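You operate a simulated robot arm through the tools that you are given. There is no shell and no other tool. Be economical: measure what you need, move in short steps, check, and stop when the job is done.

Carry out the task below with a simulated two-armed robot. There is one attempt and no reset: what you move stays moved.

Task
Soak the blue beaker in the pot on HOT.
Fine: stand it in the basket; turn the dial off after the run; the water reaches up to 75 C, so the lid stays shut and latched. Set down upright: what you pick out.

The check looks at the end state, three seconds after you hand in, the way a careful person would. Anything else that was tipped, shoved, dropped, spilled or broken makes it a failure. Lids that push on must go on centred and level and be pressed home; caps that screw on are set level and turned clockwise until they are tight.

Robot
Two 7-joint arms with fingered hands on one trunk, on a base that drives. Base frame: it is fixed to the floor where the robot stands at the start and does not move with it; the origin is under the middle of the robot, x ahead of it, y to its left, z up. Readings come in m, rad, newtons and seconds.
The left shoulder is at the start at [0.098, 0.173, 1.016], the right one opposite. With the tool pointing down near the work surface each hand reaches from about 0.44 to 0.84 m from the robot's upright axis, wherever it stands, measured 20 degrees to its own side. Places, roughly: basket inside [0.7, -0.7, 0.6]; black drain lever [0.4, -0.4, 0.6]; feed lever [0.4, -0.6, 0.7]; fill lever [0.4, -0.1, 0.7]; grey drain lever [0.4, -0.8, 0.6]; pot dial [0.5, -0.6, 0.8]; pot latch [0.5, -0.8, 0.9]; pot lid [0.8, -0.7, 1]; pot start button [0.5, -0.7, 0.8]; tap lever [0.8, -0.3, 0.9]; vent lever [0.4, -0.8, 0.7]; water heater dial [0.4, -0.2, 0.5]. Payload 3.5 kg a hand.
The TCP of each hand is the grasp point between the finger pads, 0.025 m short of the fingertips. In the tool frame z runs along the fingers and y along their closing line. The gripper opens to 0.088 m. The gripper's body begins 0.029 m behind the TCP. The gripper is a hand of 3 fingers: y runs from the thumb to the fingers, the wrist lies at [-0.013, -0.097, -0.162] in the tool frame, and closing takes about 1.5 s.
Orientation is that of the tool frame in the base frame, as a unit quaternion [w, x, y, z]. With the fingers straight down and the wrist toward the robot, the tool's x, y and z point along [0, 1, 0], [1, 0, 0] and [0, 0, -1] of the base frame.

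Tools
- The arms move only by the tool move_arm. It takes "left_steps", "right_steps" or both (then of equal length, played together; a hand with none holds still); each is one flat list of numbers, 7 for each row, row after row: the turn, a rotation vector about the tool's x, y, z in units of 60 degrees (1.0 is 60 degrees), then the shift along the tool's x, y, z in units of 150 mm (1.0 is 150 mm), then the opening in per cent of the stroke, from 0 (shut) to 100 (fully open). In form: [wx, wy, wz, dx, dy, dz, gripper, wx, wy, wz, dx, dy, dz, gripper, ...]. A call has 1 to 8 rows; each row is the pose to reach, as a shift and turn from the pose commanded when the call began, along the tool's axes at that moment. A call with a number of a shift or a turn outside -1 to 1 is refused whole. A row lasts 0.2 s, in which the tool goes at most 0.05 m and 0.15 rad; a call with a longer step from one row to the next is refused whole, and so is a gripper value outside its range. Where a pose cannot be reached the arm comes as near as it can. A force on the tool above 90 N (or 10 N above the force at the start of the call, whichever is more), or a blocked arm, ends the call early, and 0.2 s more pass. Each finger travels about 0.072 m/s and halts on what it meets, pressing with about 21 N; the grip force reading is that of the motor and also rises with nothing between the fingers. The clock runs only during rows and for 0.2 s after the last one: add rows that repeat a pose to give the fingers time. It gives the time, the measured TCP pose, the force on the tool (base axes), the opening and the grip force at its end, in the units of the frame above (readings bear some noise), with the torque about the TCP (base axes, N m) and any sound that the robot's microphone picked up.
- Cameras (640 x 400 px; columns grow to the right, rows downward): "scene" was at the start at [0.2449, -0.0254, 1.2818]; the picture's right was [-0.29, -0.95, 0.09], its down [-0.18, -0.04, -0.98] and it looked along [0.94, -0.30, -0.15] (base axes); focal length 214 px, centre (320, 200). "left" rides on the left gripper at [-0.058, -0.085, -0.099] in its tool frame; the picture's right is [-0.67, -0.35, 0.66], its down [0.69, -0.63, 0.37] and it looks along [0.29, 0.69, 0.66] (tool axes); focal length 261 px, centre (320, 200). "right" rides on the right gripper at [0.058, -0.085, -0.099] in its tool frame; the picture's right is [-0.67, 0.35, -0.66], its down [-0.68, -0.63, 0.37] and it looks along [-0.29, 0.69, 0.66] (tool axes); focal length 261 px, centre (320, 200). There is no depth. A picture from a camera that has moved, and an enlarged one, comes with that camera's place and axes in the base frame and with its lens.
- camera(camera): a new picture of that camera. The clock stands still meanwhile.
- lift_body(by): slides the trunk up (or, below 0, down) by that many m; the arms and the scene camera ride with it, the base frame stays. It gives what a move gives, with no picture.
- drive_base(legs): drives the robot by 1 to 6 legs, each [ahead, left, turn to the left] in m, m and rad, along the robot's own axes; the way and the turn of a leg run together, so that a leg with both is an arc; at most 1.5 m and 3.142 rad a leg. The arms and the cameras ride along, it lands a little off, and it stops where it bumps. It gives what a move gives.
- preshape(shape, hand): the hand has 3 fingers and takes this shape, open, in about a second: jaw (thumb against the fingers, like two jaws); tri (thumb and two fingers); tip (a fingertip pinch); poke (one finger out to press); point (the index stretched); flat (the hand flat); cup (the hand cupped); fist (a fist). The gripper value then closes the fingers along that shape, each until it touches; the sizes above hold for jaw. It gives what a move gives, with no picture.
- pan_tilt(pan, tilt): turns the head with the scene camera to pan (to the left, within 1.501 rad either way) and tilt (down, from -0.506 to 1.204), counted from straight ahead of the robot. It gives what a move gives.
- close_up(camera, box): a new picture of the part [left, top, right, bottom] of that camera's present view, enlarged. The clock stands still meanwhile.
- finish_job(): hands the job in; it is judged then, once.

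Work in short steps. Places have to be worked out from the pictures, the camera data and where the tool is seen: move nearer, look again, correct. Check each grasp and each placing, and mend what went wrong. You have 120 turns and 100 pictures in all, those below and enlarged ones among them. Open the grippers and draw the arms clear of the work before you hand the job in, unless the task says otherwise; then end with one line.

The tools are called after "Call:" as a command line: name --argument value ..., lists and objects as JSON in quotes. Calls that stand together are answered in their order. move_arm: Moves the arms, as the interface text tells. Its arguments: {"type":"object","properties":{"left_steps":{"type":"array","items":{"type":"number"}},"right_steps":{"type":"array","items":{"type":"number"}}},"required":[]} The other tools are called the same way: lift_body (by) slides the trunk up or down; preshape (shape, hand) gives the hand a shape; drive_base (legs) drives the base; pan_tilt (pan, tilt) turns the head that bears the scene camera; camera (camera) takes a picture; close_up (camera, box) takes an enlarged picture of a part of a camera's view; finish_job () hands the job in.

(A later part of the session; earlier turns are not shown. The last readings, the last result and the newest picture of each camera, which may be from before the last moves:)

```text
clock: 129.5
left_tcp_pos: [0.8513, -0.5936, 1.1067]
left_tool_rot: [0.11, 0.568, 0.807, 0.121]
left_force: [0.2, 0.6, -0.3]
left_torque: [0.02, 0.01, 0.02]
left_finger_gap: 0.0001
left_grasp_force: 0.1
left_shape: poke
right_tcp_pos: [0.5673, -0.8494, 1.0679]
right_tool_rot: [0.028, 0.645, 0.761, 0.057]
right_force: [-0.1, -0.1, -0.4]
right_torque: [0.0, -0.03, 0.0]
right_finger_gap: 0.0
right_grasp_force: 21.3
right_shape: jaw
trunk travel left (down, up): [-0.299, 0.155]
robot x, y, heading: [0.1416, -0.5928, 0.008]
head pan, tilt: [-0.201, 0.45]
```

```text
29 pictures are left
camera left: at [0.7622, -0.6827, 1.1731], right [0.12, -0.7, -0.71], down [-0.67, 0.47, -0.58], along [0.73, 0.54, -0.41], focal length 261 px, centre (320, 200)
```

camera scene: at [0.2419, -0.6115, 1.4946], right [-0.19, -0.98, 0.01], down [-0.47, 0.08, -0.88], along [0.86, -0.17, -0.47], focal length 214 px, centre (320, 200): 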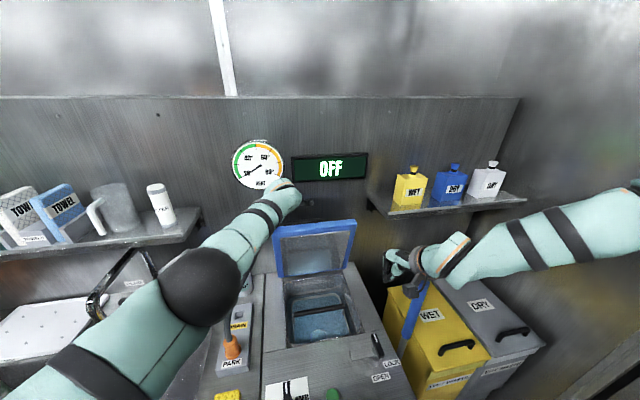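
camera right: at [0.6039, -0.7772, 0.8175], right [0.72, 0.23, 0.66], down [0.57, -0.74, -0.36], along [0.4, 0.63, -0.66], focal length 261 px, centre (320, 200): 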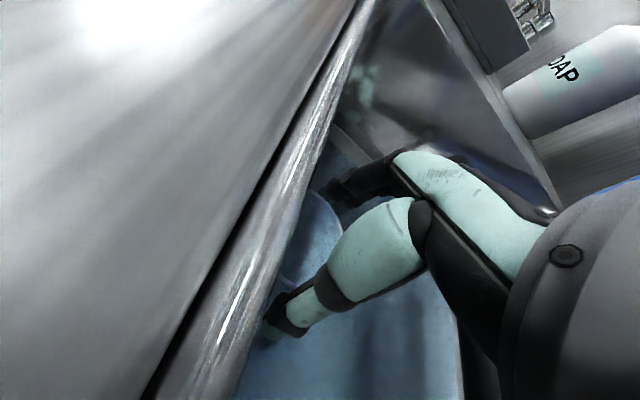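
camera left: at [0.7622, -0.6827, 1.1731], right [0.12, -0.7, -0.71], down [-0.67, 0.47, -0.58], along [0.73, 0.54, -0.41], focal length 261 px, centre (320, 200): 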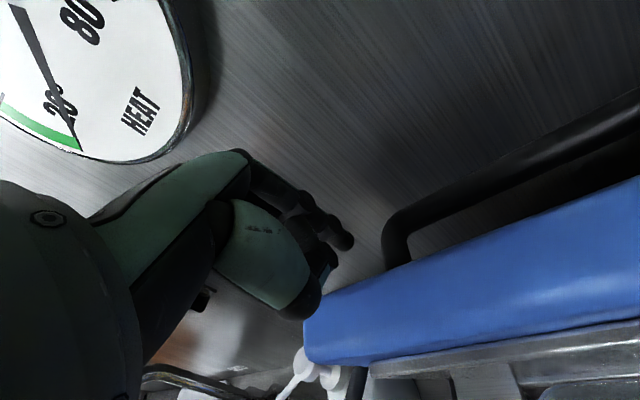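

Tip is just behind the edge between the corner and the handle post. I lower 2.5 cm more and then pull the lid forward by driving back slowly.

Call:
lift_body --by -0.025

Call:
drive_base --legs '[[-0.06, 0.0, 0.0]]'

Call:
camera --camera "scene"

```text
clock: 130.2
left_tcp_pos: [0.8519, -0.5946, 1.0783]
left_tool_rot: [0.111, 0.569, 0.806, 0.122]
left_force: [-0.1, 0.2, -0.5]
left_torque: [0.03, 0.01, -0.01]
left_finger_gap: 0.0
left_grasp_force: 0.0
left_shape: poke
right_tcp_pos: [0.5687, -0.8481, 1.0406]
right_tool_rot: [0.029, 0.645, 0.762, 0.056]
right_force: [-0.1, 0.0, -0.4]
right_torque: [0.03, 0.01, 0.02]
right_finger_gap: 0.0
right_grasp_force: 20.6
right_shape: jaw
trunk travel left (down, up): [-0.274, 0.18]
robot x, y, heading: [0.138, -0.5963, 0.002]
head pan, tilt: [-0.201, 0.45]
```

```text
clock: 131.2
left_tcp_pos: [0.7863, -0.5938, 1.0814]
left_tool_rot: [0.11, 0.568, 0.806, 0.122]
left_force: [-0.7, -0.4, 0.5]
left_torque: [-0.03, -0.04, -0.02]
left_finger_gap: 0.0
left_grasp_force: 0.0
left_shape: poke
right_tcp_pos: [0.5033, -0.8494, 1.0438]
right_tool_rot: [0.03, 0.645, 0.761, 0.059]
right_force: [-0.3, -0.7, -0.3]
right_torque: [-0.03, -0.04, -0.02]
right_finger_gap: 0.0001
right_grasp_force: 20.8
right_shape: jaw
trunk travel left (down, up): [-0.274, 0.18]
robot x, y, heading: [0.0779, -0.594, 0.005]
head pan, tilt: [-0.201, 0.45]
```

```text
28 pictures are left
camera scene: at [0.2006, -0.6126, 1.434], right [-0.19, -0.98, 0.02], down [-0.5, 0.08, -0.86], along [0.84, -0.17, -0.51], focal length 214 px, centre (320, 200)
```

scene: 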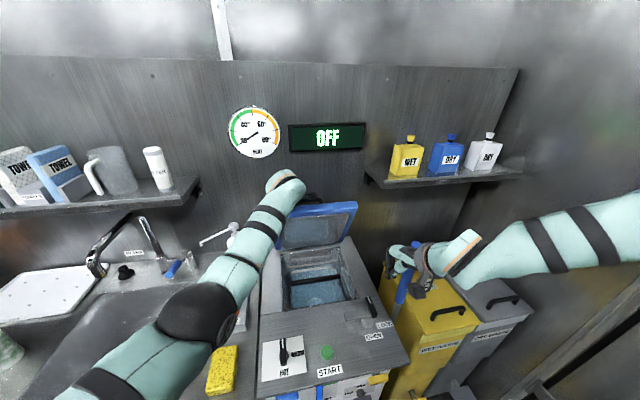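

The lid follows. I continue along the arc: back 6 cm with 3 cm down.

Call:
lift_body --by -0.02

Call:
drive_base --legs '[[-0.06, 0.0, 0.0]]'

Call:
lift_body --by -0.04

Call:
camera --camera "scene"

Call:
camera --camera "left"

```text
clock: 131.9
left_tcp_pos: [0.7778, -0.5972, 1.0766]
left_tool_rot: [0.12, 0.568, 0.804, 0.128]
left_force: [-29.7, -5.0, 66.6]
left_torque: [-0.38, 0.96, -0.07]
left_finger_gap: 0.0
left_grasp_force: 0.1
left_shape: poke
right_tcp_pos: [0.4941, -0.8504, 1.0284]
right_tool_rot: [0.035, 0.644, 0.762, 0.061]
right_force: [0.5, 0.2, 0.6]
right_torque: [0.02, -0.01, 0.01]
right_finger_gap: 0.0001
right_grasp_force: 20.8
right_shape: jaw
trunk travel left (down, up): [-0.254, 0.2]
robot x, y, heading: [0.0793, -0.5974, 0.001]
head pan, tilt: [-0.201, 0.45]
```

```text
clock: 132.8
left_tcp_pos: [0.7316, -0.5924, 1.057]
left_tool_rot: [0.108, 0.568, 0.807, 0.121]
left_force: [-0.5, -0.8, 0.3]
left_torque: [0.03, 0.01, 0.01]
left_finger_gap: 0.0
left_grasp_force: 0.1
left_shape: poke
right_tcp_pos: [0.4485, -0.8493, 1.0214]
right_tool_rot: [0.028, 0.644, 0.762, 0.056]
right_force: [0.2, 0.3, -0.2]
right_torque: [0.0, -0.03, 0.0]
right_finger_gap: 0.0
right_grasp_force: 20.8
right_shape: jaw
trunk travel left (down, up): [-0.254, 0.2]
robot x, y, heading: [0.0218, -0.5973, 0.011]
head pan, tilt: [-0.201, 0.45]
```

```text
clock: 133.7
left_tcp_pos: [0.7261, -0.5912, 1.0122]
left_tool_rot: [0.103, 0.567, 0.808, 0.119]
left_force: [0.0, -0.8, 1.8]
left_torque: [-0.02, 0.09, 0.0]
left_finger_gap: 0.0
left_grasp_force: 0.0
left_shape: poke
right_tcp_pos: [0.4443, -0.8495, 0.9811]
right_tool_rot: [0.029, 0.645, 0.761, 0.058]
right_force: [-0.2, 0.1, 0.0]
right_torque: [0.01, -0.01, 0.0]
right_finger_gap: 0.0002
right_grasp_force: 21.1
right_shape: jaw
trunk travel left (down, up): [-0.214, 0.24]
robot x, y, heading: [0.019, -0.5958, 0.01]
head pan, tilt: [-0.201, 0.45]
```

```text
27 pictures are left
camera scene: at [0.1766, -0.6124, 1.3618], right [-0.19, -0.98, 0.03], down [-0.56, 0.08, -0.83], along [0.81, -0.17, -0.56], focal length 214 px, centre (320, 200)
```

scene: 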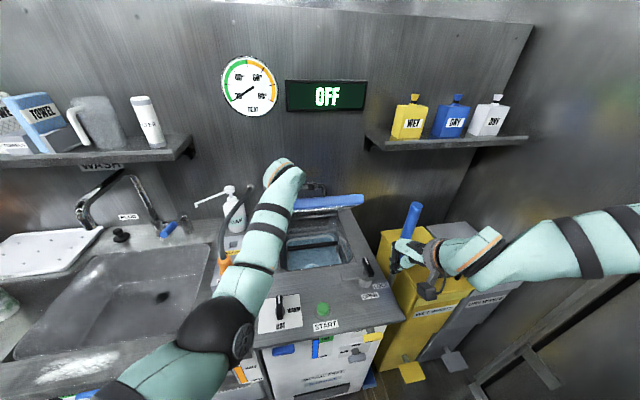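

```text
26 pictures are left
camera left: at [0.6391, -0.6809, 1.0814], right [0.11, -0.7, -0.71], down [-0.68, 0.47, -0.57], along [0.72, 0.55, -0.42], focal length 261 px, centre (320, 200)
```

left: 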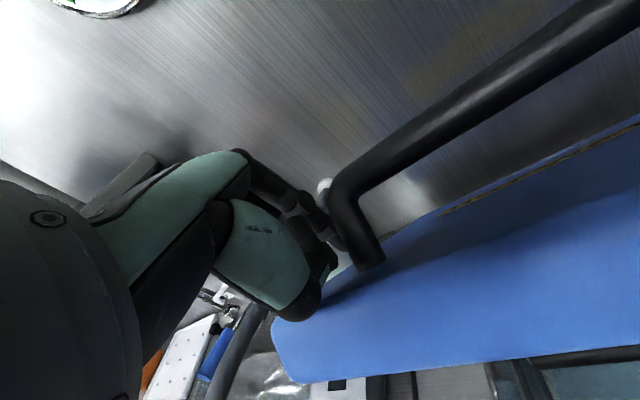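

The lid is past halfway with the finger on its outer side beside the handle. I continue: back 3 cm, down 5, then back 3, down 5.

Call:
drive_base --legs '[[-0.03, 0.0, 0.0]]'

Call:
lift_body --by -0.05

Call:
drive_base --legs '[[-0.03, 0.0, 0.0]]'

Call:
lift_body --by -0.04

Call:
camera --camera "scene"

```text
clock: 134.5
left_tcp_pos: [0.704, -0.5924, 1.0131]
left_tool_rot: [0.105, 0.567, 0.808, 0.119]
left_force: [0.3, 0.9, -0.2]
left_torque: [-0.01, -0.01, 0.02]
left_finger_gap: 0.0001
left_grasp_force: 0.1
left_shape: poke
right_tcp_pos: [0.4213, -0.8487, 0.9788]
right_tool_rot: [0.026, 0.644, 0.762, 0.055]
right_force: [0.7, 1.0, 0.0]
right_torque: [0.01, 0.03, 0.01]
right_finger_gap: 0.0
right_grasp_force: 20.5
right_shape: jaw
trunk travel left (down, up): [-0.214, 0.24]
robot x, y, heading: [-0.007, -0.5982, 0.012]
head pan, tilt: [-0.201, 0.45]
```

```text
clock: 135.4
left_tcp_pos: [0.7155, -0.5507, 0.9718]
left_tool_rot: [0.103, 0.543, 0.822, 0.139]
left_force: [0.5, 0.2, -0.7]
left_torque: [-0.01, 0.0, -0.01]
left_finger_gap: 0.0
left_grasp_force: 0.0
left_shape: poke
right_tcp_pos: [0.4171, -0.8489, 0.9316]
right_tool_rot: [0.028, 0.644, 0.762, 0.057]
right_force: [0.1, 0.9, -0.3]
right_torque: [-0.01, -0.01, 0.01]
right_finger_gap: 0.0001
right_grasp_force: 21.0
right_shape: jaw
trunk travel left (down, up): [-0.164, 0.29]
robot x, y, heading: [-0.0098, -0.5971, 0.014]
head pan, tilt: [-0.201, 0.45]
```

```text
clock: 136.2
left_tcp_pos: [0.6883, -0.5508, 0.9728]
left_tool_rot: [0.105, 0.542, 0.822, 0.137]
left_force: [-0.5, -0.1, -0.2]
left_torque: [0.0, 0.06, 0.04]
left_finger_gap: 0.0003
left_grasp_force: 0.0
left_shape: poke
right_tcp_pos: [0.3913, -0.8504, 0.9307]
right_tool_rot: [0.028, 0.644, 0.762, 0.055]
right_force: [-0.1, 0.0, -0.3]
right_torque: [0.02, -0.01, -0.01]
right_finger_gap: 0.0001
right_grasp_force: 21.1
right_shape: jaw
trunk travel left (down, up): [-0.164, 0.29]
robot x, y, heading: [-0.0374, -0.5972, 0.009]
head pan, tilt: [-0.201, 0.45]
```

```text
clock: 137.1
left_tcp_pos: [0.6984, -0.505, 0.9411]
left_tool_rot: [0.101, 0.515, 0.836, 0.16]
left_force: [0.0, 0.1, -0.2]
left_torque: [-0.01, -0.01, 0.0]
left_finger_gap: 0.0001
left_grasp_force: 0.1
left_shape: poke
right_tcp_pos: [0.3885, -0.8499, 0.8919]
right_tool_rot: [0.029, 0.645, 0.762, 0.056]
right_force: [-0.5, 0.5, -0.2]
right_torque: [-0.02, -0.03, -0.01]
right_finger_gap: 0.0003
right_grasp_force: 21.0
right_shape: jaw
trunk travel left (down, up): [-0.124, 0.33]
robot x, y, heading: [-0.037, -0.5947, 0.004]
head pan, tilt: [-0.201, 0.45]
```

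```text
25 pictures are left
camera scene: at [0.1886, -0.6109, 1.2427], right [-0.18, -0.98, 0.06], down [-0.66, 0.08, -0.74], along [0.73, -0.17, -0.67], focal length 214 px, centre (320, 200)
```

scene: 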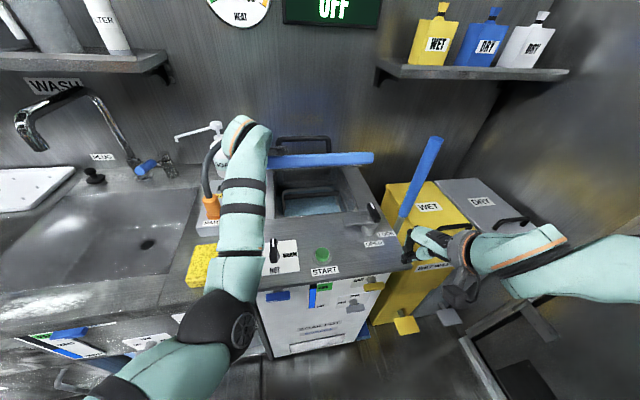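

The left hand drifted off to the left; I check the area of the hose and sponge before moving it away.

Call:
close_up --camera "scene" --box '[150, 100, 400, 300]'

Call:
camera --camera "left"

```text
2.00 times, centred on (275, 200) of scene
camera zoom: at [0.1886, -0.6109, 1.2427], right [-0.18, -0.98, 0.06], down [-0.66, 0.08, -0.74], along [0.73, -0.17, -0.67], focal length 429 px, centre (410, 200)
```

zoom: 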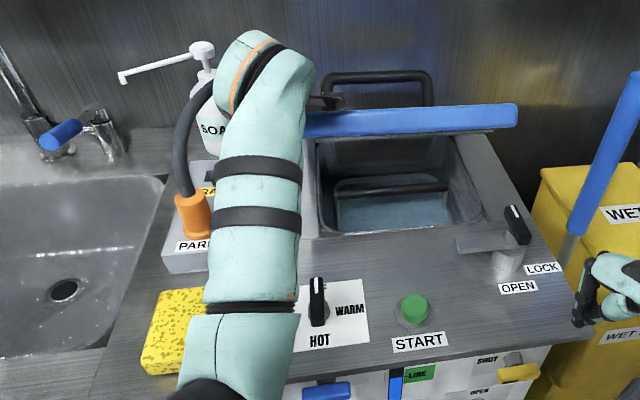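

```text
23 pictures are left
camera left: at [0.6212, -0.6095, 1.001], right [0.23, -0.64, -0.74], down [-0.71, 0.41, -0.57], along [0.67, 0.65, -0.36], focal length 261 px, centre (320, 200)
```

left: 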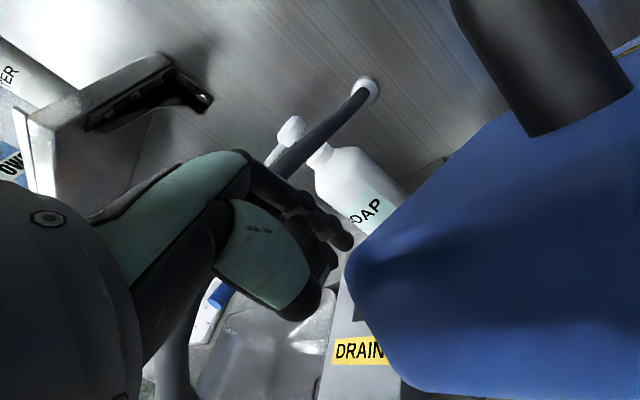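

Soap, hose and sponge are untouched; the finger merely slid off the lid's left edge. I lift the left hand up and back, away from there.

Call:
move_arm --left_steps '[0, 0, 0, 0.05, 0, -0.25, 0, 0, 0, 0, 0.1, -0.05, -0.5, 0, 0, 0, 0, 0.2, -0.1, -0.75, 0, 0, 0, 0, 0.3, -0.2, -0.96, 0, 0, 0, 0, 0.3, -0.25, -0.96, 0]'

Call:
lift_body --by 0.1

Call:
camera --camera "scene"

```text
clock: 138.5
left_tcp_pos: [0.6032, -0.4958, 1.0643]
left_tool_rot: [0.103, 0.507, 0.841, 0.158]
left_force: [-0.3, 0.1, -0.7]
left_torque: [-0.01, -0.01, -0.01]
left_finger_gap: 0.0
left_grasp_force: 0.1
left_shape: poke
right_tcp_pos: [0.3894, -0.8479, 0.8925]
right_tool_rot: [0.029, 0.644, 0.763, 0.057]
right_force: [-0.2, 0.2, -0.1]
right_torque: [0.01, -0.02, -0.03]
right_finger_gap: 0.0002
right_grasp_force: 20.8
right_shape: jaw
trunk travel left (down, up): [-0.124, 0.33]
robot x, y, heading: [-0.0377, -0.594, 0.01]
head pan, tilt: [-0.201, 0.45]
stopped in row 5 (left hand): the arm was blocked; the commanded pose is now the measured one
```

```text
clock: 139.8
left_tcp_pos: [0.6108, -0.4583, 1.1731]
left_tool_rot: [0.101, 0.477, 0.856, 0.174]
left_force: [0.3, -0.5, -0.2]
left_torque: [0.01, -0.01, -0.03]
left_finger_gap: 0.0001
left_grasp_force: 0.1
left_shape: poke
right_tcp_pos: [0.3891, -0.8496, 0.9899]
right_tool_rot: [0.028, 0.645, 0.762, 0.057]
right_force: [0.1, -0.4, -0.1]
right_torque: [0.0, -0.02, 0.01]
right_finger_gap: 0.0
right_grasp_force: 21.9
right_shape: jaw
trunk travel left (down, up): [-0.224, 0.23]
robot x, y, heading: [-0.0393, -0.5942, 0.009]
head pan, tilt: [-0.201, 0.45]
```

```text
22 pictures are left
camera scene: at [0.1163, -0.6125, 1.3748], right [-0.19, -0.98, 0.03], down [-0.55, 0.08, -0.83], along [0.81, -0.17, -0.56], focal length 214 px, centre (320, 200)
```

scene: 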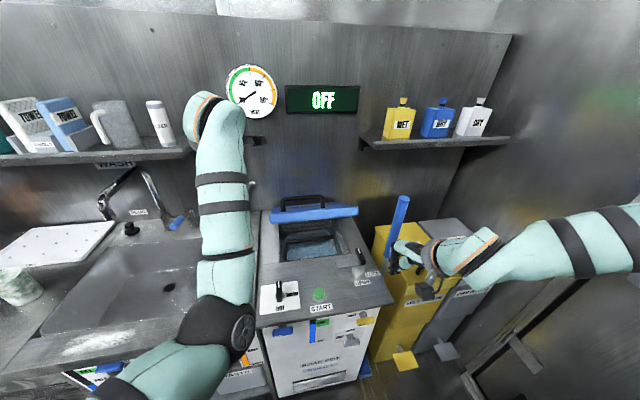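

The lid rests by itself at about 30°, free edge near (0.62, 0.955). I now use the right hand, one finger out, to push it down right of its handle: shape it, raise and move closer.

Call:
preshape --hand "right" --shape "poke"

Call:
lift_body --by 0.06

Call:
drive_base --legs '[[0.1, 0.0, 0.0]]'

Call:
move_arm --right_steps '[0, 0, 0, 0.05, 0.2, 0, 0, 0, 0, 0, 0.05, 0.4, 0, 0, 0, 0, 0, 0.05, 0.6, 0, 0, 0, 0, 0, 0.0, 0.8, 0, 0, 0, 0, 0, 0.0, 0.95, 0, 0, 0, 0, 0, 0.0, 0.95, 0, 0]'

Call:
camera --camera "right"

```text
clock: 140.7
left_tcp_pos: [0.6113, -0.4584, 1.1754]
left_tool_rot: [0.103, 0.477, 0.856, 0.172]
left_force: [0.1, -0.7, 0.5]
left_torque: [-0.02, 0.03, -0.02]
left_finger_gap: 0.0
left_grasp_force: 0.1
left_shape: poke
right_tcp_pos: [0.3891, -0.8483, 0.9905]
right_tool_rot: [0.029, 0.644, 0.762, 0.056]
right_force: [-0.2, -0.2, 0.0]
right_torque: [-0.01, 0.0, -0.02]
right_finger_gap: 0.0
right_grasp_force: 0.0
right_shape: poke
trunk travel left (down, up): [-0.224, 0.23]
robot x, y, heading: [-0.0407, -0.5974, 0.008]
head pan, tilt: [-0.201, 0.45]
```

```text
clock: 141.7
left_tcp_pos: [0.6112, -0.4577, 1.2325]
left_tool_rot: [0.101, 0.478, 0.856, 0.172]
left_force: [0.4, 0.6, -0.6]
left_torque: [0.01, 0.0, 0.02]
left_finger_gap: 0.0
left_grasp_force: 0.1
left_shape: poke
right_tcp_pos: [0.3886, -0.8501, 1.0507]
right_tool_rot: [0.028, 0.644, 0.762, 0.056]
right_force: [0.1, 0.1, -0.1]
right_torque: [0.0, -0.02, 0.0]
right_finger_gap: 0.0
right_grasp_force: 0.1
right_shape: poke
trunk travel left (down, up): [-0.284, 0.17]
robot x, y, heading: [-0.0401, -0.5955, 0.009]
head pan, tilt: [-0.201, 0.45]
```

```text
clock: 142.8
left_tcp_pos: [0.7081, -0.4561, 1.2375]
left_tool_rot: [0.105, 0.478, 0.855, 0.172]
left_force: [-0.5, 0.6, 0.0]
left_torque: [0.0, -0.02, 0.02]
left_finger_gap: 0.0
left_grasp_force: 0.0
left_shape: poke
right_tcp_pos: [0.4855, -0.8488, 1.0521]
right_tool_rot: [0.029, 0.644, 0.762, 0.057]
right_force: [-1.1, 0.7, 0.3]
right_torque: [-0.01, -0.02, 0.0]
right_finger_gap: 0.0001
right_grasp_force: 0.1
right_shape: poke
trunk travel left (down, up): [-0.284, 0.17]
robot x, y, heading: [0.0571, -0.5921, 0.01]
head pan, tilt: [-0.201, 0.45]
```

```text
clock: 144.2
left_tcp_pos: [0.7108, -0.4517, 1.2379]
left_tool_rot: [0.104, 0.474, 0.857, 0.173]
left_force: [0.0, 0.8, 0.0]
left_torque: [0.0, -0.02, 0.01]
left_finger_gap: 0.0
left_grasp_force: 0.0
left_shape: poke
right_tcp_pos: [0.6176, -0.8319, 1.0726]
right_tool_rot: [0.029, 0.644, 0.763, 0.057]
right_force: [0.3, 0.3, -0.2]
right_torque: [0.02, 0.02, -0.02]
right_finger_gap: 0.0
right_grasp_force: 0.0
right_shape: poke
right hand out of reach, approached as far as the arm can: row 5, 6
trunk travel left (down, up): [-0.284, 0.17]
robot x, y, heading: [0.0611, -0.5981, 0.01]
head pan, tilt: [-0.201, 0.45]
```

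```text
21 pictures are left
camera right: at [0.5134, -0.7936, 1.1629], right [0.38, -0.64, 0.67], down [-0.46, -0.76, -0.46], along [0.8, -0.13, -0.58], focal length 261 px, centre (320, 200)
```

right: 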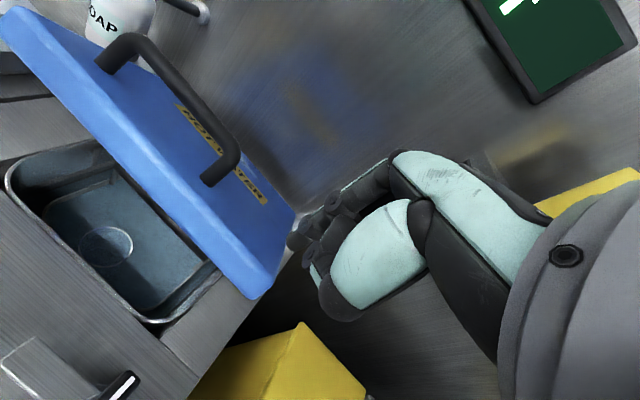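

Clear view: beaker upright, lid at ~35–40°, free strip on its right is y −0.77 to −0.857. I move the finger to y −0.80 over the strip and press down.

Call:
move_arm --right_steps '[0, 0, 0, 0.08, 0.1, 0, 0, 0, 0, 0, 0.163, 0.2, 0.1, 0, 0, 0, 0, 0.163, 0.23, 0.3, 0, 0, 0, 0, 0.163, 0.23, 0.5, 0, 0, 0, 0, 0.163, 0.2, 0.7, 0, 0, 0, 0, 0.163, 0.15, 0.85, 0, 0, 0, 0, 0.163, 0.1, 1.0, 0]'

Call:
camera --camera "right"

```text
clock: 145.8
left_tcp_pos: [0.7102, -0.4537, 1.2379]
left_tool_rot: [0.105, 0.474, 0.857, 0.172]
left_force: [0.6, -0.3, 0.1]
left_torque: [-0.02, -0.01, 0.02]
left_finger_gap: 0.0
left_grasp_force: 0.2
left_shape: poke
right_tcp_pos: [0.5772, -0.8469, 1.0049]
right_tool_rot: [0.029, 0.644, 0.762, 0.057]
right_force: [-0.6, -0.3, -0.6]
right_torque: [0.03, 0.02, 0.01]
right_finger_gap: 0.0001
right_grasp_force: 0.1
right_shape: poke
right hand out of reach, approached as far as the arm can: row 1, 2, 3, 4, 5, 6, 7
trunk travel left (down, up): [-0.284, 0.17]
robot x, y, heading: [0.0579, -0.596, 0.005]
head pan, tilt: [-0.201, 0.45]
```

```text
20 pictures are left
camera right: at [0.4734, -0.8078, 1.0947], right [0.38, -0.64, 0.67], down [-0.46, -0.76, -0.46], along [0.8, -0.13, -0.58], focal length 261 px, centre (320, 200)
```

right: 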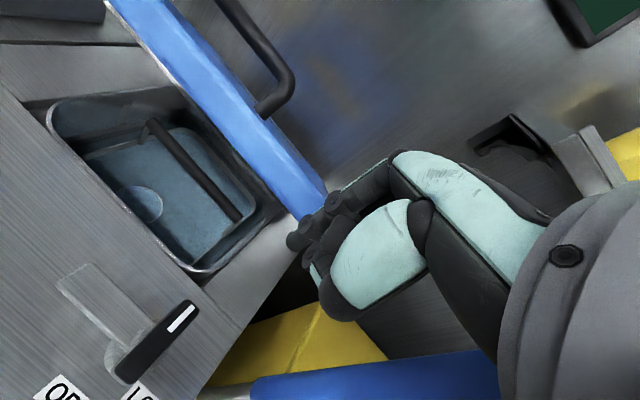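

The right arm's IK branch won't go there, but trunk and base can carry it. First I pull the left hand further back and to the left, out of the way of shelf and soap.

Call:
move_arm --left_steps '[0, 0, 0, 0.2, -0.15, 0, 0, 0, 0, 0, 0.4, -0.35, 0, 0, 0, 0, 0, 0.5, -0.55, 0, 0, 0, 0, 0, 0.6, -0.75, 0, 0, 0, 0, 0, 0.6, -0.9, 0, 0]'

Call:
lift_body --by 0.08

```text
clock: 147.2
left_tcp_pos: [0.5632, -0.4081, 1.1915]
left_tool_rot: [0.097, 0.444, 0.866, 0.208]
left_force: [-0.3, 0.7, -1.4]
left_torque: [0.05, -0.01, -0.02]
left_finger_gap: 0.0
left_grasp_force: 0.0
left_shape: poke
right_tcp_pos: [0.5778, -0.8448, 1.0045]
right_tool_rot: [0.029, 0.644, 0.762, 0.057]
right_force: [0.1, 0.6, -0.1]
right_torque: [-0.01, -0.01, -0.01]
right_finger_gap: 0.0
right_grasp_force: 0.0
right_shape: poke
trunk travel left (down, up): [-0.284, 0.17]
robot x, y, heading: [0.0579, -0.594, 0.014]
head pan, tilt: [-0.201, 0.45]
stopped in row 5 (left hand): the arm was blocked; the commanded pose is now the measured one
```

```text
clock: 148.4
left_tcp_pos: [0.5659, -0.3746, 1.2826]
left_tool_rot: [0.089, 0.413, 0.874, 0.242]
left_force: [0.0, -0.5, -0.7]
left_torque: [0.01, 0.0, 0.05]
left_finger_gap: 0.0
left_grasp_force: 0.0
left_shape: poke
right_tcp_pos: [0.5712, -0.8453, 1.1156]
right_tool_rot: [0.048, 0.643, 0.761, 0.073]
right_force: [-1.2, -0.1, 0.1]
right_torque: [0.01, 0.01, -0.03]
right_finger_gap: 0.0
right_grasp_force: 0.2
right_shape: poke
trunk travel left (down, up): [-0.364, 0.09]
robot x, y, heading: [0.0584, -0.5985, 0.01]
head pan, tilt: [-0.201, 0.45]
```

Left hand is clear. I drive forward/left so that the right finger is above the lid's right strip.

Call:
drive_base --legs '[[0.08, 0.045, 0.0]]'

Call:
lift_body --by -0.12

Call:
camera --camera "right"

```text
clock: 149.5
left_tcp_pos: [0.6425, -0.3325, 1.2823]
left_tool_rot: [0.087, 0.414, 0.873, 0.243]
left_force: [-0.4, 0.1, -0.2]
left_torque: [-0.01, -0.03, -0.03]
left_finger_gap: 0.0
left_grasp_force: 0.0
left_shape: poke
right_tcp_pos: [0.6479, -0.8033, 1.1169]
right_tool_rot: [0.05, 0.642, 0.761, 0.076]
right_force: [-1.0, 0.9, -0.5]
right_torque: [-0.03, -0.01, -0.01]
right_finger_gap: 0.0
right_grasp_force: 0.0
right_shape: poke
trunk travel left (down, up): [-0.364, 0.09]
robot x, y, heading: [0.1371, -0.5505, 0.006]
head pan, tilt: [-0.201, 0.45]
```

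```text
clock: 151.0
left_tcp_pos: [0.6451, -0.3001, 1.1708]
left_tool_rot: [0.075, 0.385, 0.877, 0.277]
left_force: [-0.4, 0.7, 0.6]
left_torque: [0.02, 0.0, 0.01]
left_finger_gap: 0.0
left_grasp_force: 0.1
left_shape: poke
right_tcp_pos: [0.6513, -0.8012, 0.9948]
right_tool_rot: [0.049, 0.643, 0.761, 0.074]
right_force: [0.2, -0.5, 1.0]
right_torque: [0.03, 0.01, 0.02]
right_finger_gap: 0.0
right_grasp_force: 0.0
right_shape: poke
trunk travel left (down, up): [-0.244, 0.21]
robot x, y, heading: [0.1392, -0.5493, 0.006]
head pan, tilt: [-0.201, 0.45]
```

```text
19 pictures are left
camera right: at [0.5419, -0.7631, 1.079], right [0.34, -0.64, 0.69], down [-0.43, -0.76, -0.48], along [0.83, -0.14, -0.53], focal length 261 px, centre (320, 200)
```

right: 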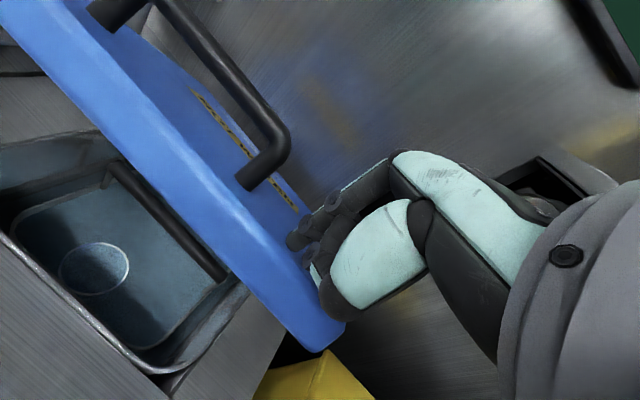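

The finger is on the lid right of the handle post. I lower 6 cm to push it down, then check.

Call:
lift_body --by -0.06

Call:
camera --camera "scene"

```text
clock: 152.0
left_tcp_pos: [0.645, -0.3048, 1.1093]
left_tool_rot: [0.075, 0.387, 0.877, 0.274]
left_force: [-0.3, 0.0, -0.9]
left_torque: [-0.01, 0.05, -0.01]
left_finger_gap: 0.0
left_grasp_force: 0.0
left_shape: poke
right_tcp_pos: [0.6514, -0.8013, 0.9347]
right_tool_rot: [0.049, 0.643, 0.761, 0.074]
right_force: [-0.5, -0.1, -0.6]
right_torque: [-0.01, -0.02, -0.02]
right_finger_gap: 0.0002
right_grasp_force: 0.1
right_shape: poke
trunk travel left (down, up): [-0.184, 0.27]
robot x, y, heading: [0.142, -0.5486, 0.009]
head pan, tilt: [-0.201, 0.45]
```

```text
18 pictures are left
camera scene: at [0.321, -0.566, 1.3249], right [-0.19, -0.98, 0.04], down [-0.59, 0.08, -0.8], along [0.78, -0.17, -0.6], focal length 214 px, centre (320, 200)
```

scene: 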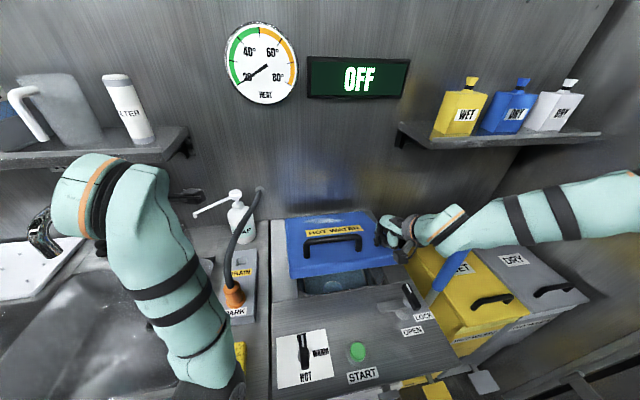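

The lid moves down freely. I lower 5 cm more and look again, watching the blue stick under the right forearm.

Call:
lift_body --by -0.05

Call:
camera --camera "scene"

```text
clock: 152.9
left_tcp_pos: [0.6368, -0.3083, 1.0669]
left_tool_rot: [0.083, 0.388, 0.876, 0.274]
left_force: [-0.2, 0.3, 0.0]
left_torque: [0.01, 0.0, 0.0]
left_finger_gap: 0.0
left_grasp_force: 0.1
left_shape: poke
right_tcp_pos: [0.6439, -0.8011, 0.8908]
right_tool_rot: [0.052, 0.642, 0.761, 0.078]
right_force: [0.3, 0.2, -0.3]
right_torque: [-0.02, 0.02, 0.0]
right_finger_gap: 0.0
right_grasp_force: 0.1
right_shape: poke
trunk travel left (down, up): [-0.134, 0.32]
robot x, y, heading: [0.1384, -0.5502, 0.008]
head pan, tilt: [-0.201, 0.45]
```

```text
17 pictures are left
camera scene: at [0.3499, -0.5656, 1.2597], right [-0.19, -0.98, 0.05], down [-0.64, 0.08, -0.76], along [0.74, -0.17, -0.65], focal length 214 px, centre (320, 200)
```

scene: 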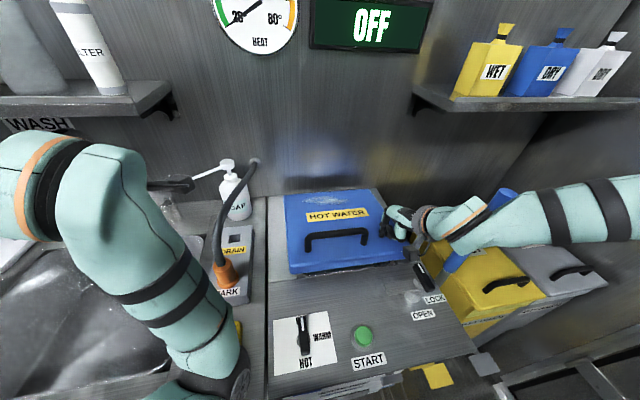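

Stick position is unchanged (matches its earlier projection). The lid is nearly shut; I press down the last centimetres in a small step.

Call:
lift_body --by -0.03

Call:
close_up --camera "scene" --box '[260, 160, 460, 320]'

```text
clock: 153.7
left_tcp_pos: [0.6137, -0.3109, 1.0575]
left_tool_rot: [0.099, 0.383, 0.874, 0.282]
left_force: [0.0, -0.4, 0.5]
left_torque: [0.02, 0.0, -0.04]
left_finger_gap: 0.0
left_grasp_force: 0.1
left_shape: poke
right_tcp_pos: [0.6294, -0.797, 0.8782]
right_tool_rot: [0.061, 0.639, 0.762, 0.088]
right_force: [-0.6, -0.7, 0.9]
right_torque: [-0.03, 0.01, 0.03]
right_finger_gap: 0.0
right_grasp_force: 0.0
right_shape: poke
trunk travel left (down, up): [-0.104, 0.35]
robot x, y, heading: [0.1403, -0.5478, 0.013]
head pan, tilt: [-0.201, 0.45]
```

```text
2.50 times, centred on (360, 240) of scene
camera zoom: at [0.349, -0.5652, 1.2264], right [-0.18, -0.98, 0.05], down [-0.66, 0.08, -0.74], along [0.73, -0.17, -0.67], focal length 536 px, centre (220, 100)
```

zoom: 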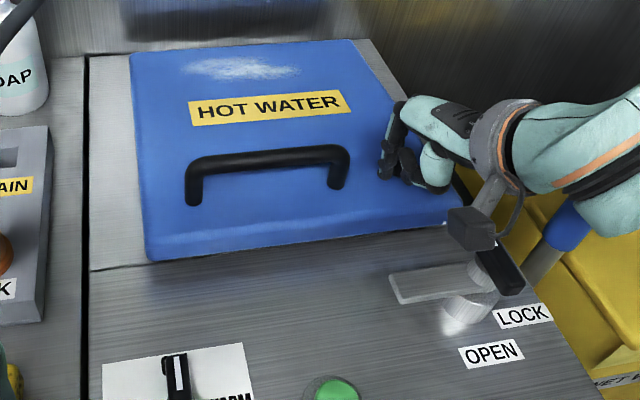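

The lid lies flat on the deck. I raise the hand off it and back away a little to look squarely.

Call:
lift_body --by 0.17

Call:
drive_base --legs '[[-0.16, 0.0, 0.0]]'

Call:
pan_tilt --pan -0.35 --tilt 0.6

Call:
close_up --camera "scene" --box '[220, 100, 420, 260]'

```text
clock: 155.6
left_tcp_pos: [0.645, -0.2994, 1.203]
left_tool_rot: [0.078, 0.383, 0.879, 0.275]
left_force: [-0.1, -0.1, 0.3]
left_torque: [-0.01, -0.03, 0.0]
left_finger_gap: 0.0001
left_grasp_force: 0.0
left_shape: poke
right_tcp_pos: [0.6518, -0.8002, 1.0243]
right_tool_rot: [0.049, 0.643, 0.761, 0.073]
right_force: [-0.6, 0.3, 0.8]
right_torque: [-0.04, -0.01, -0.04]
right_finger_gap: 0.0
right_grasp_force: 0.0
right_shape: poke
trunk travel left (down, up): [-0.274, 0.18]
robot x, y, heading: [0.1344, -0.5464, 0.007]
head pan, tilt: [-0.201, 0.45]
```

```text
clock: 157.0
left_tcp_pos: [0.4896, -0.2994, 1.2009]
left_tool_rot: [0.074, 0.385, 0.878, 0.276]
left_force: [0.2, -0.8, 0.3]
left_torque: [0.01, -0.01, 0.03]
left_finger_gap: 0.0001
left_grasp_force: 0.1
left_shape: poke
right_tcp_pos: [0.494, -0.8039, 1.0242]
right_tool_rot: [0.048, 0.643, 0.761, 0.073]
right_force: [-1.0, 0.6, 0.2]
right_torque: [-0.03, -0.01, -0.01]
right_finger_gap: 0.0
right_grasp_force: 0.0
right_shape: poke
trunk travel left (down, up): [-0.274, 0.18]
robot x, y, heading: [-0.0223, -0.5509, 0.006]
head pan, tilt: [-0.201, 0.45]
```

```text
clock: 157.7
left_tcp_pos: [0.4867, -0.2991, 1.2025]
left_tool_rot: [0.075, 0.382, 0.878, 0.278]
left_force: [-0.6, -0.4, -0.2]
left_torque: [0.01, 0.02, 0.0]
left_finger_gap: 0.0001
left_grasp_force: 0.0
left_shape: poke
right_tcp_pos: [0.4934, -0.8031, 1.0249]
right_tool_rot: [0.049, 0.643, 0.76, 0.074]
right_force: [0.4, 0.0, 0.1]
right_torque: [0.0, -0.06, 0.01]
right_finger_gap: 0.0
right_grasp_force: 0.0
right_shape: poke
trunk travel left (down, up): [-0.274, 0.18]
robot x, y, heading: [-0.0183, -0.5524, 0.007]
head pan, tilt: [-0.351, 0.6]
```

```text
2.50 times, centred on (320, 180) of scene
camera zoom: at [0.0992, -0.5798, 1.4208], right [-0.34, -0.94, 0.03], down [-0.6, 0.19, -0.78], along [0.72, -0.28, -0.63], focal length 536 px, centre (320, 250)
```

zoom: 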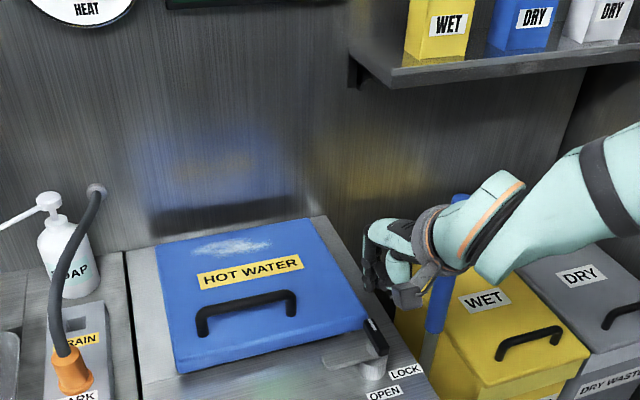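

Lid shut. Next the latch: I'll grip its black bar (lying along x at (0.53, −0.833)) with the fingers closing along y and turn it clockwise. First restore the jaw shape and yaw the hand here at safe height.

Call:
preshape --hand "right" --shape "jaw"

Call:
move_arm --right_steps '[0.022, 0.012, -0.139, 0, 0, 0, 100, 0.044, 0.024, -0.278, 0, 0, 0, 100, 0.066, 0.036, -0.417, 0, 0, 0, 100, 0.087, 0.049, -0.555, 0, 0, 0, 100, 0.109, 0.061, -0.694, 0, 0, 0, 100, 0.131, 0.073, -0.833, 0, 0, 0, 100, 0.153, 0.085, -0.972, 0, 0, 0, 100]'

```text
clock: 158.6
left_tcp_pos: [0.488, -0.2989, 1.2019]
left_tool_rot: [0.074, 0.383, 0.878, 0.277]
left_force: [-0.1, 0.0, -0.5]
left_torque: [0.01, 0.02, -0.03]
left_finger_gap: 0.0
left_grasp_force: 0.1
left_shape: poke
right_tcp_pos: [0.4938, -0.8029, 1.0259]
right_tool_rot: [0.049, 0.643, 0.76, 0.072]
right_force: [0.5, -1.2, 0.5]
right_torque: [-0.03, 0.0, -0.04]
right_finger_gap: 0.0882
right_grasp_force: 0.1
right_shape: jaw
trunk travel left (down, up): [-0.274, 0.18]
robot x, y, heading: [-0.0177, -0.5505, 0.003]
head pan, tilt: [-0.351, 0.6]
```

```text
clock: 160.2
left_tcp_pos: [0.4888, -0.2982, 1.2016]
left_tool_rot: [0.074, 0.383, 0.878, 0.278]
left_force: [0.4, -0.7, 0.4]
left_torque: [-0.01, -0.02, 0.01]
left_finger_gap: 0.0
left_grasp_force: 0.1
left_shape: poke
right_tcp_pos: [0.4587, -0.7887, 1.0439]
right_tool_rot: [0.001, 0.191, 0.981, 0.004]
right_force: [0.2, -0.1, 0.2]
right_torque: [0.04, 0.02, 0.0]
right_finger_gap: 0.0879
right_grasp_force: 0.0
right_shape: jaw
right hand out of reach, approached as far as the arm can: row 3, 6, 7
trunk travel left (down, up): [-0.274, 0.18]
robot x, y, heading: [-0.0183, -0.5513, 0.006]
head pan, tilt: [-0.351, 0.6]
```

Vertical, yaw 68°. I drive so the hand is over the latch bar, lower most of the way, and check with a picture.

Call:
drive_base --legs '[[0.067, -0.042, 0.0]]'

Call:
lift_body --by -0.1

Call:
close_up --camera "scene" --box '[280, 130, 460, 310]'

```text
clock: 161.3
left_tcp_pos: [0.5542, -0.3392, 1.2018]
left_tool_rot: [0.076, 0.383, 0.878, 0.277]
left_force: [0.8, -0.7, 1.0]
left_torque: [0.03, 0.04, -0.01]
left_finger_gap: 0.0001
left_grasp_force: 0.1
left_shape: poke
right_tcp_pos: [0.525, -0.8292, 1.0451]
right_tool_rot: [0.0, 0.193, 0.981, 0.005]
right_force: [0.2, -0.2, -0.6]
right_torque: [0.03, 0.03, -0.01]
right_finger_gap: 0.0879
right_grasp_force: 0.0
right_shape: jaw
trunk travel left (down, up): [-0.274, 0.18]
robot x, y, heading: [0.0508, -0.5925, 0.005]
head pan, tilt: [-0.351, 0.6]
```

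```text
clock: 162.6
left_tcp_pos: [0.5519, -0.316, 1.1118]
left_tool_rot: [0.066, 0.355, 0.88, 0.308]
left_force: [0.7, 0.9, -0.8]
left_torque: [-0.06, 0.0, 0.01]
left_finger_gap: 0.0
left_grasp_force: 0.0
left_shape: poke
right_tcp_pos: [0.5264, -0.8304, 0.9439]
right_tool_rot: [0.0, 0.194, 0.981, 0.005]
right_force: [-0.7, 0.7, -0.2]
right_torque: [0.0, 0.0, 0.03]
right_finger_gap: 0.0877
right_grasp_force: 0.1
right_shape: jaw
trunk travel left (down, up): [-0.174, 0.28]
robot x, y, heading: [0.049, -0.5927, 0.007]
head pan, tilt: [-0.351, 0.6]
```

```text
2.22 times, centred on (370, 220) of scene
camera zoom: at [0.2276, -0.6206, 1.3], right [-0.33, -0.94, 0.07], down [-0.69, 0.19, -0.7], along [0.64, -0.28, -0.71], focal length 477 px, centre (209, 156)
```

zoom: 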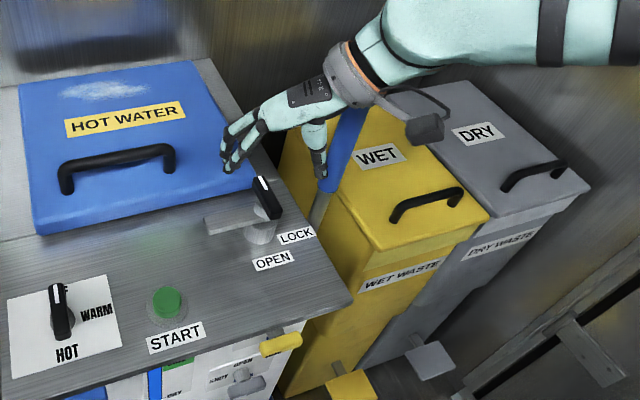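

Aligned over the bar, and the stick is clear. I lower 5.3 cm so the fingers straddle the bar above the tongue plate, then grip.

Call:
lift_body --by -0.053

Call:
move_arm --right_steps '[0, 0, 0, 0, 0, 0, 60, 0, 0, 0, 0, 0, 0, 30, 0, 0, 0, 0, 0, 0, 0, 0, 0, 0, 0, 0, 0, 0, 0, 0, 0, 0, 0, 0, 0, 0, 0, 0, 0, 0, 0, 0]'

Call:
close_up --camera "scene" --box '[280, 130, 460, 310]'

```text
clock: 163.5
left_tcp_pos: [0.5523, -0.3196, 1.0581]
left_tool_rot: [0.068, 0.358, 0.88, 0.305]
left_force: [-0.9, 0.0, -0.5]
left_torque: [0.0, -0.02, -0.01]
left_finger_gap: 0.0
left_grasp_force: 0.1
left_shape: poke
right_tcp_pos: [0.5243, -0.8296, 0.8912]
right_tool_rot: [0.001, 0.193, 0.981, 0.004]
right_force: [-0.6, 0.8, 0.2]
right_torque: [0.0, 0.01, 0.02]
right_finger_gap: 0.0879
right_grasp_force: 0.0
right_shape: jaw
trunk travel left (down, up): [-0.121, 0.333]
robot x, y, heading: [0.0465, -0.5954, 0.004]
head pan, tilt: [-0.351, 0.6]
```

```text
clock: 164.9
left_tcp_pos: [0.5523, -0.3173, 1.0577]
left_tool_rot: [0.068, 0.356, 0.881, 0.303]
left_force: [0.4, 0.7, -0.4]
left_torque: [0.0, 0.04, -0.01]
left_finger_gap: 0.0001
left_grasp_force: 0.0
left_shape: poke
right_tcp_pos: [0.5261, -0.8306, 0.8901]
right_tool_rot: [0.0, 0.193, 0.981, 0.005]
right_force: [-2.0, 0.7, -2.4]
right_torque: [0.04, 0.09, 0.02]
right_finger_gap: 0.0138
right_grasp_force: 20.9
right_shape: jaw
trunk travel left (down, up): [-0.121, 0.333]
robot x, y, heading: [0.0493, -0.5936, 0.001]
head pan, tilt: [-0.351, 0.6]
```

```text
2.22 times, centred on (370, 220) of scene
camera zoom: at [0.2693, -0.6203, 1.2269], right [-0.33, -0.94, 0.1], down [-0.75, 0.19, -0.64], along [0.58, -0.28, -0.76], focal length 477 px, centre (209, 156)
```

zoom: 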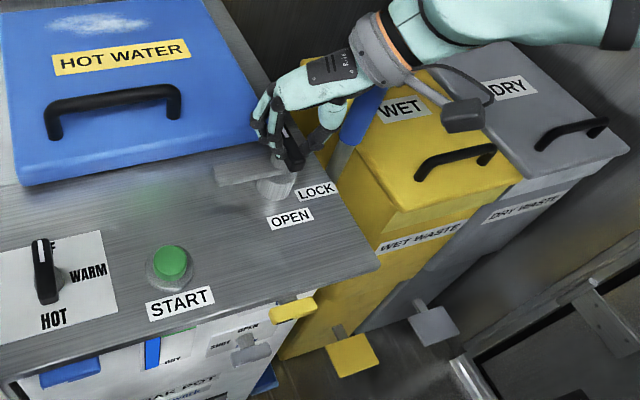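

Gripped (gap 14 mm). I turn it clockwise about 56° first.

Call:
move_arm --right_steps '[0, 0, 0.13, 0, 0, 0, 0, 0, 0, 0.26, 0, 0, 0, 0, 0, 0, 0.4, 0, 0, 0, 0, 0, 0, 0.54, 0, 0, 0, 0, 0, 0, 0.68, 0, 0, 0, 0, 0, 0, 0.82, 0, 0, 0, 0, 0, 0, 0.95, 0, 0, 0, 0]'

Call:
close_up --camera "scene" --box '[280, 130, 460, 310]'

```text
clock: 166.5
left_tcp_pos: [0.5551, -0.3151, 1.0553]
left_tool_rot: [0.066, 0.356, 0.882, 0.301]
left_force: [0.7, -0.1, 0.1]
left_torque: [0.01, -0.02, -0.03]
left_finger_gap: 0.0
left_grasp_force: 0.0
left_shape: poke
right_tcp_pos: [0.529, -0.8283, 0.8918]
right_tool_rot: [-0.001, 0.638, 0.77, 0.002]
right_force: [12.0, 17.4, 1.6]
right_torque: [0.36, -0.39, 0.19]
right_finger_gap: 0.0131
right_grasp_force: 21.4
right_shape: jaw
trunk travel left (down, up): [-0.121, 0.333]
robot x, y, heading: [0.0515, -0.593, 0.007]
head pan, tilt: [-0.351, 0.6]
```

```text
2.22 times, centred on (370, 220) of scene
camera zoom: at [0.2713, -0.6168, 1.2267], right [-0.32, -0.94, 0.1], down [-0.75, 0.19, -0.64], along [0.58, -0.28, -0.76], focal length 477 px, centre (209, 156)
```

zoom: 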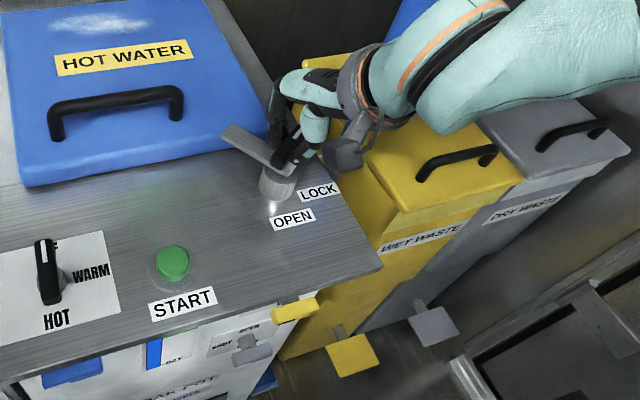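

The tongue is swinging over the lid. I turn the remaining ~36°.

Call:
move_arm --right_steps '[0, 0, 0.13, 0, 0, 0, 0, 0, 0, 0.26, 0, 0, 0, 0, 0, 0, 0.4, 0, 0, 0, 0, 0, 0, 0.52, 0, 0, 0, 0, 0, 0, 0.62, 0, 0, 0, 0, 0, 0, 0.62, 0, 0, 0, 0]'

Call:
close_up --camera "scene" --box '[280, 130, 460, 310]'

```text
clock: 167.9
left_tcp_pos: [0.556, -0.3134, 1.0547]
left_tool_rot: [0.066, 0.356, 0.882, 0.301]
left_force: [-0.4, -1.2, 0.2]
left_torque: [0.02, 0.0, 0.01]
left_finger_gap: 0.0001
left_grasp_force: 0.1
left_shape: poke
right_tcp_pos: [0.5301, -0.8275, 0.8901]
right_tool_rot: [-0.002, 0.85, 0.526, 0.002]
right_force: [32.0, 20.9, 12.5]
right_torque: [0.28, -0.93, 0.5]
right_finger_gap: 0.0137
right_grasp_force: 20.8
right_shape: jaw
trunk travel left (down, up): [-0.121, 0.333]
robot x, y, heading: [0.0487, -0.5922, 0.002]
head pan, tilt: [-0.351, 0.6]
```

```text
2.22 times, centred on (370, 220) of scene
camera zoom: at [0.2736, -0.6161, 1.2263], right [-0.32, -0.94, 0.1], down [-0.75, 0.19, -0.64], along [0.58, -0.28, -0.77], focal length 477 px, centre (209, 156)
```

zoom: 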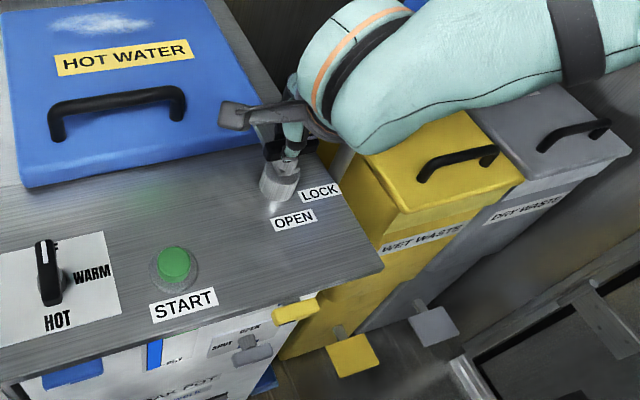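

Turned 94° in all, with force rising as at a stop. I release, raise the hand and look.

Call:
move_arm --right_steps '[0, 0, 0, 0, 0, 0, 40, 0, 0, 0, 0, 0, 0, 80, 0, 0, 0, 0, 0, 0, 100, 0, 0, 0, 0, 0, 0, 100]'

Call:
lift_body --by 0.1

Call:
drive_base --legs '[[-0.05, 0.0, 0.0]]'

Call:
close_up --camera "scene" --box '[240, 100, 440, 300]'

```text
clock: 168.9
left_tcp_pos: [0.554, -0.3183, 1.0573]
left_tool_rot: [0.067, 0.357, 0.881, 0.303]
left_force: [0.2, -0.2, 0.4]
left_torque: [0.02, -0.02, -0.02]
left_finger_gap: 0.0
left_grasp_force: 0.0
left_shape: poke
right_tcp_pos: [0.5258, -0.8308, 0.8898]
right_tool_rot: [-0.004, 0.851, 0.525, 0.003]
right_force: [-0.1, -0.8, 0.3]
right_torque: [0.0, -0.03, -0.02]
right_finger_gap: 0.0876
right_grasp_force: 0.0
right_shape: jaw
trunk travel left (down, up): [-0.121, 0.333]
robot x, y, heading: [0.0425, -0.5948, 0.004]
head pan, tilt: [-0.351, 0.6]
```

```text
clock: 170.3
left_tcp_pos: [0.553, -0.3115, 1.1607]
left_tool_rot: [0.068, 0.351, 0.882, 0.307]
left_force: [1.0, 0.6, -0.6]
left_torque: [0.03, -0.01, 0.01]
left_finger_gap: 0.0001
left_grasp_force: 0.1
left_shape: poke
right_tcp_pos: [0.5277, -0.8313, 0.9902]
right_tool_rot: [-0.003, 0.851, 0.526, 0.004]
right_force: [-0.2, 0.2, -0.1]
right_torque: [0.0, 0.01, 0.04]
right_finger_gap: 0.0875
right_grasp_force: 0.1
right_shape: jaw
trunk travel left (down, up): [-0.221, 0.233]
robot x, y, heading: [0.0477, -0.5925, 0.007]
head pan, tilt: [-0.351, 0.6]
```

```text
clock: 171.2
left_tcp_pos: [0.5072, -0.3127, 1.1582]
left_tool_rot: [0.065, 0.354, 0.881, 0.308]
left_force: [0.6, -0.9, -0.7]
left_torque: [-0.06, 0.03, 0.01]
left_finger_gap: 0.0
left_grasp_force: 0.0
left_shape: poke
right_tcp_pos: [0.4791, -0.8309, 0.9895]
right_tool_rot: [-0.004, 0.85, 0.526, 0.003]
right_force: [-0.1, -0.4, 0.0]
right_torque: [-0.02, 0.0, -0.02]
right_finger_gap: 0.0878
right_grasp_force: 0.0
right_shape: jaw
trunk travel left (down, up): [-0.221, 0.233]
robot x, y, heading: [-0.0047, -0.593, 0.005]
head pan, tilt: [-0.351, 0.6]
```

```text
2.00 times, centred on (340, 200) of scene
camera zoom: at [0.15, -0.6211, 1.3583], right [-0.34, -0.94, 0.05], down [-0.65, 0.19, -0.74], along [0.68, -0.28, -0.67], focal length 429 px, centre (280, 200)
```

zoom: 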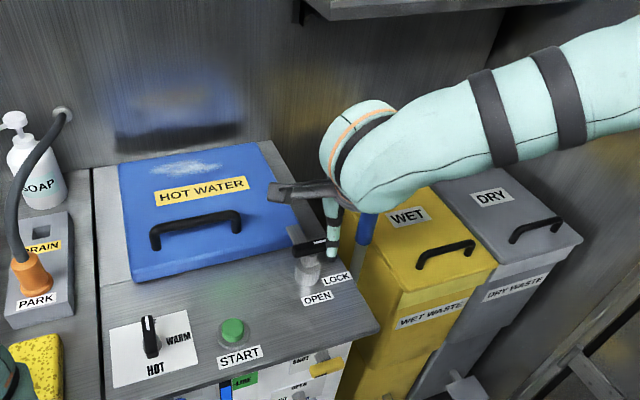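

Latched: its bar points to LOCK and the tongue lies on the lid. Now the dial: I yaw the hand back to ~68° so the fingers can straddle the dial bar (along x at OFF).

Call:
move_arm --right_steps '[0, 0, -0.14, 0, 0, 0, 100, 0, 0, -0.28, 0, 0, 0, 100, 0, 0, -0.42, 0, 0, 0, 100, 0, 0, -0.56, 0, 0, 0, 100, 0, 0, -0.7, 0, 0, 0, 100, 0, 0, -0.84, 0, 0, 0, 100, 0, 0, -0.98, 0, 0, 0, 100]'

Call:
move_arm --right_steps '[0, 0, -0.14, 0, 0, 0, 100, 0, 0, -0.28, 0, 0, 0, 100, 0, 0, -0.42, 0, 0, 0, 100, 0, 0, -0.56, 0, 0, 0, 100, 0, 0, -0.64, 0, 0, 0, 100]'

```text
clock: 172.8
left_tcp_pos: [0.5037, -0.3125, 1.1614]
left_tool_rot: [0.065, 0.352, 0.881, 0.31]
left_force: [-1.0, -0.6, 0.2]
left_torque: [-0.03, 0.01, 0.03]
left_finger_gap: 0.0
left_grasp_force: 0.0
left_shape: poke
right_tcp_pos: [0.4767, -0.8316, 0.99]
right_tool_rot: [-0.001, 0.483, 0.876, 0.006]
right_force: [-0.3, 0.2, -0.4]
right_torque: [0.03, 0.03, 0.0]
right_finger_gap: 0.0877
right_grasp_force: 0.0
right_shape: jaw
trunk travel left (down, up): [-0.221, 0.233]
robot x, y, heading: [0.0012, -0.5908, 0.005]
head pan, tilt: [-0.351, 0.6]
```

```text
clock: 174.0
left_tcp_pos: [0.5035, -0.3105, 1.1597]
left_tool_rot: [0.066, 0.352, 0.881, 0.31]
left_force: [-0.6, -0.5, 0.2]
left_torque: [-0.01, -0.01, -0.03]
left_finger_gap: 0.0
left_grasp_force: 0.1
left_shape: poke
right_tcp_pos: [0.4781, -0.8305, 0.9899]
right_tool_rot: [0.001, 0.167, 0.986, 0.004]
right_force: [-0.5, 1.1, -0.6]
right_torque: [0.0, 0.0, -0.01]
right_finger_gap: 0.0874
right_grasp_force: 0.0
right_shape: jaw
trunk travel left (down, up): [-0.221, 0.233]
robot x, y, heading: [-0.0004, -0.5887, 0.005]
head pan, tilt: [-0.351, 0.6]
```

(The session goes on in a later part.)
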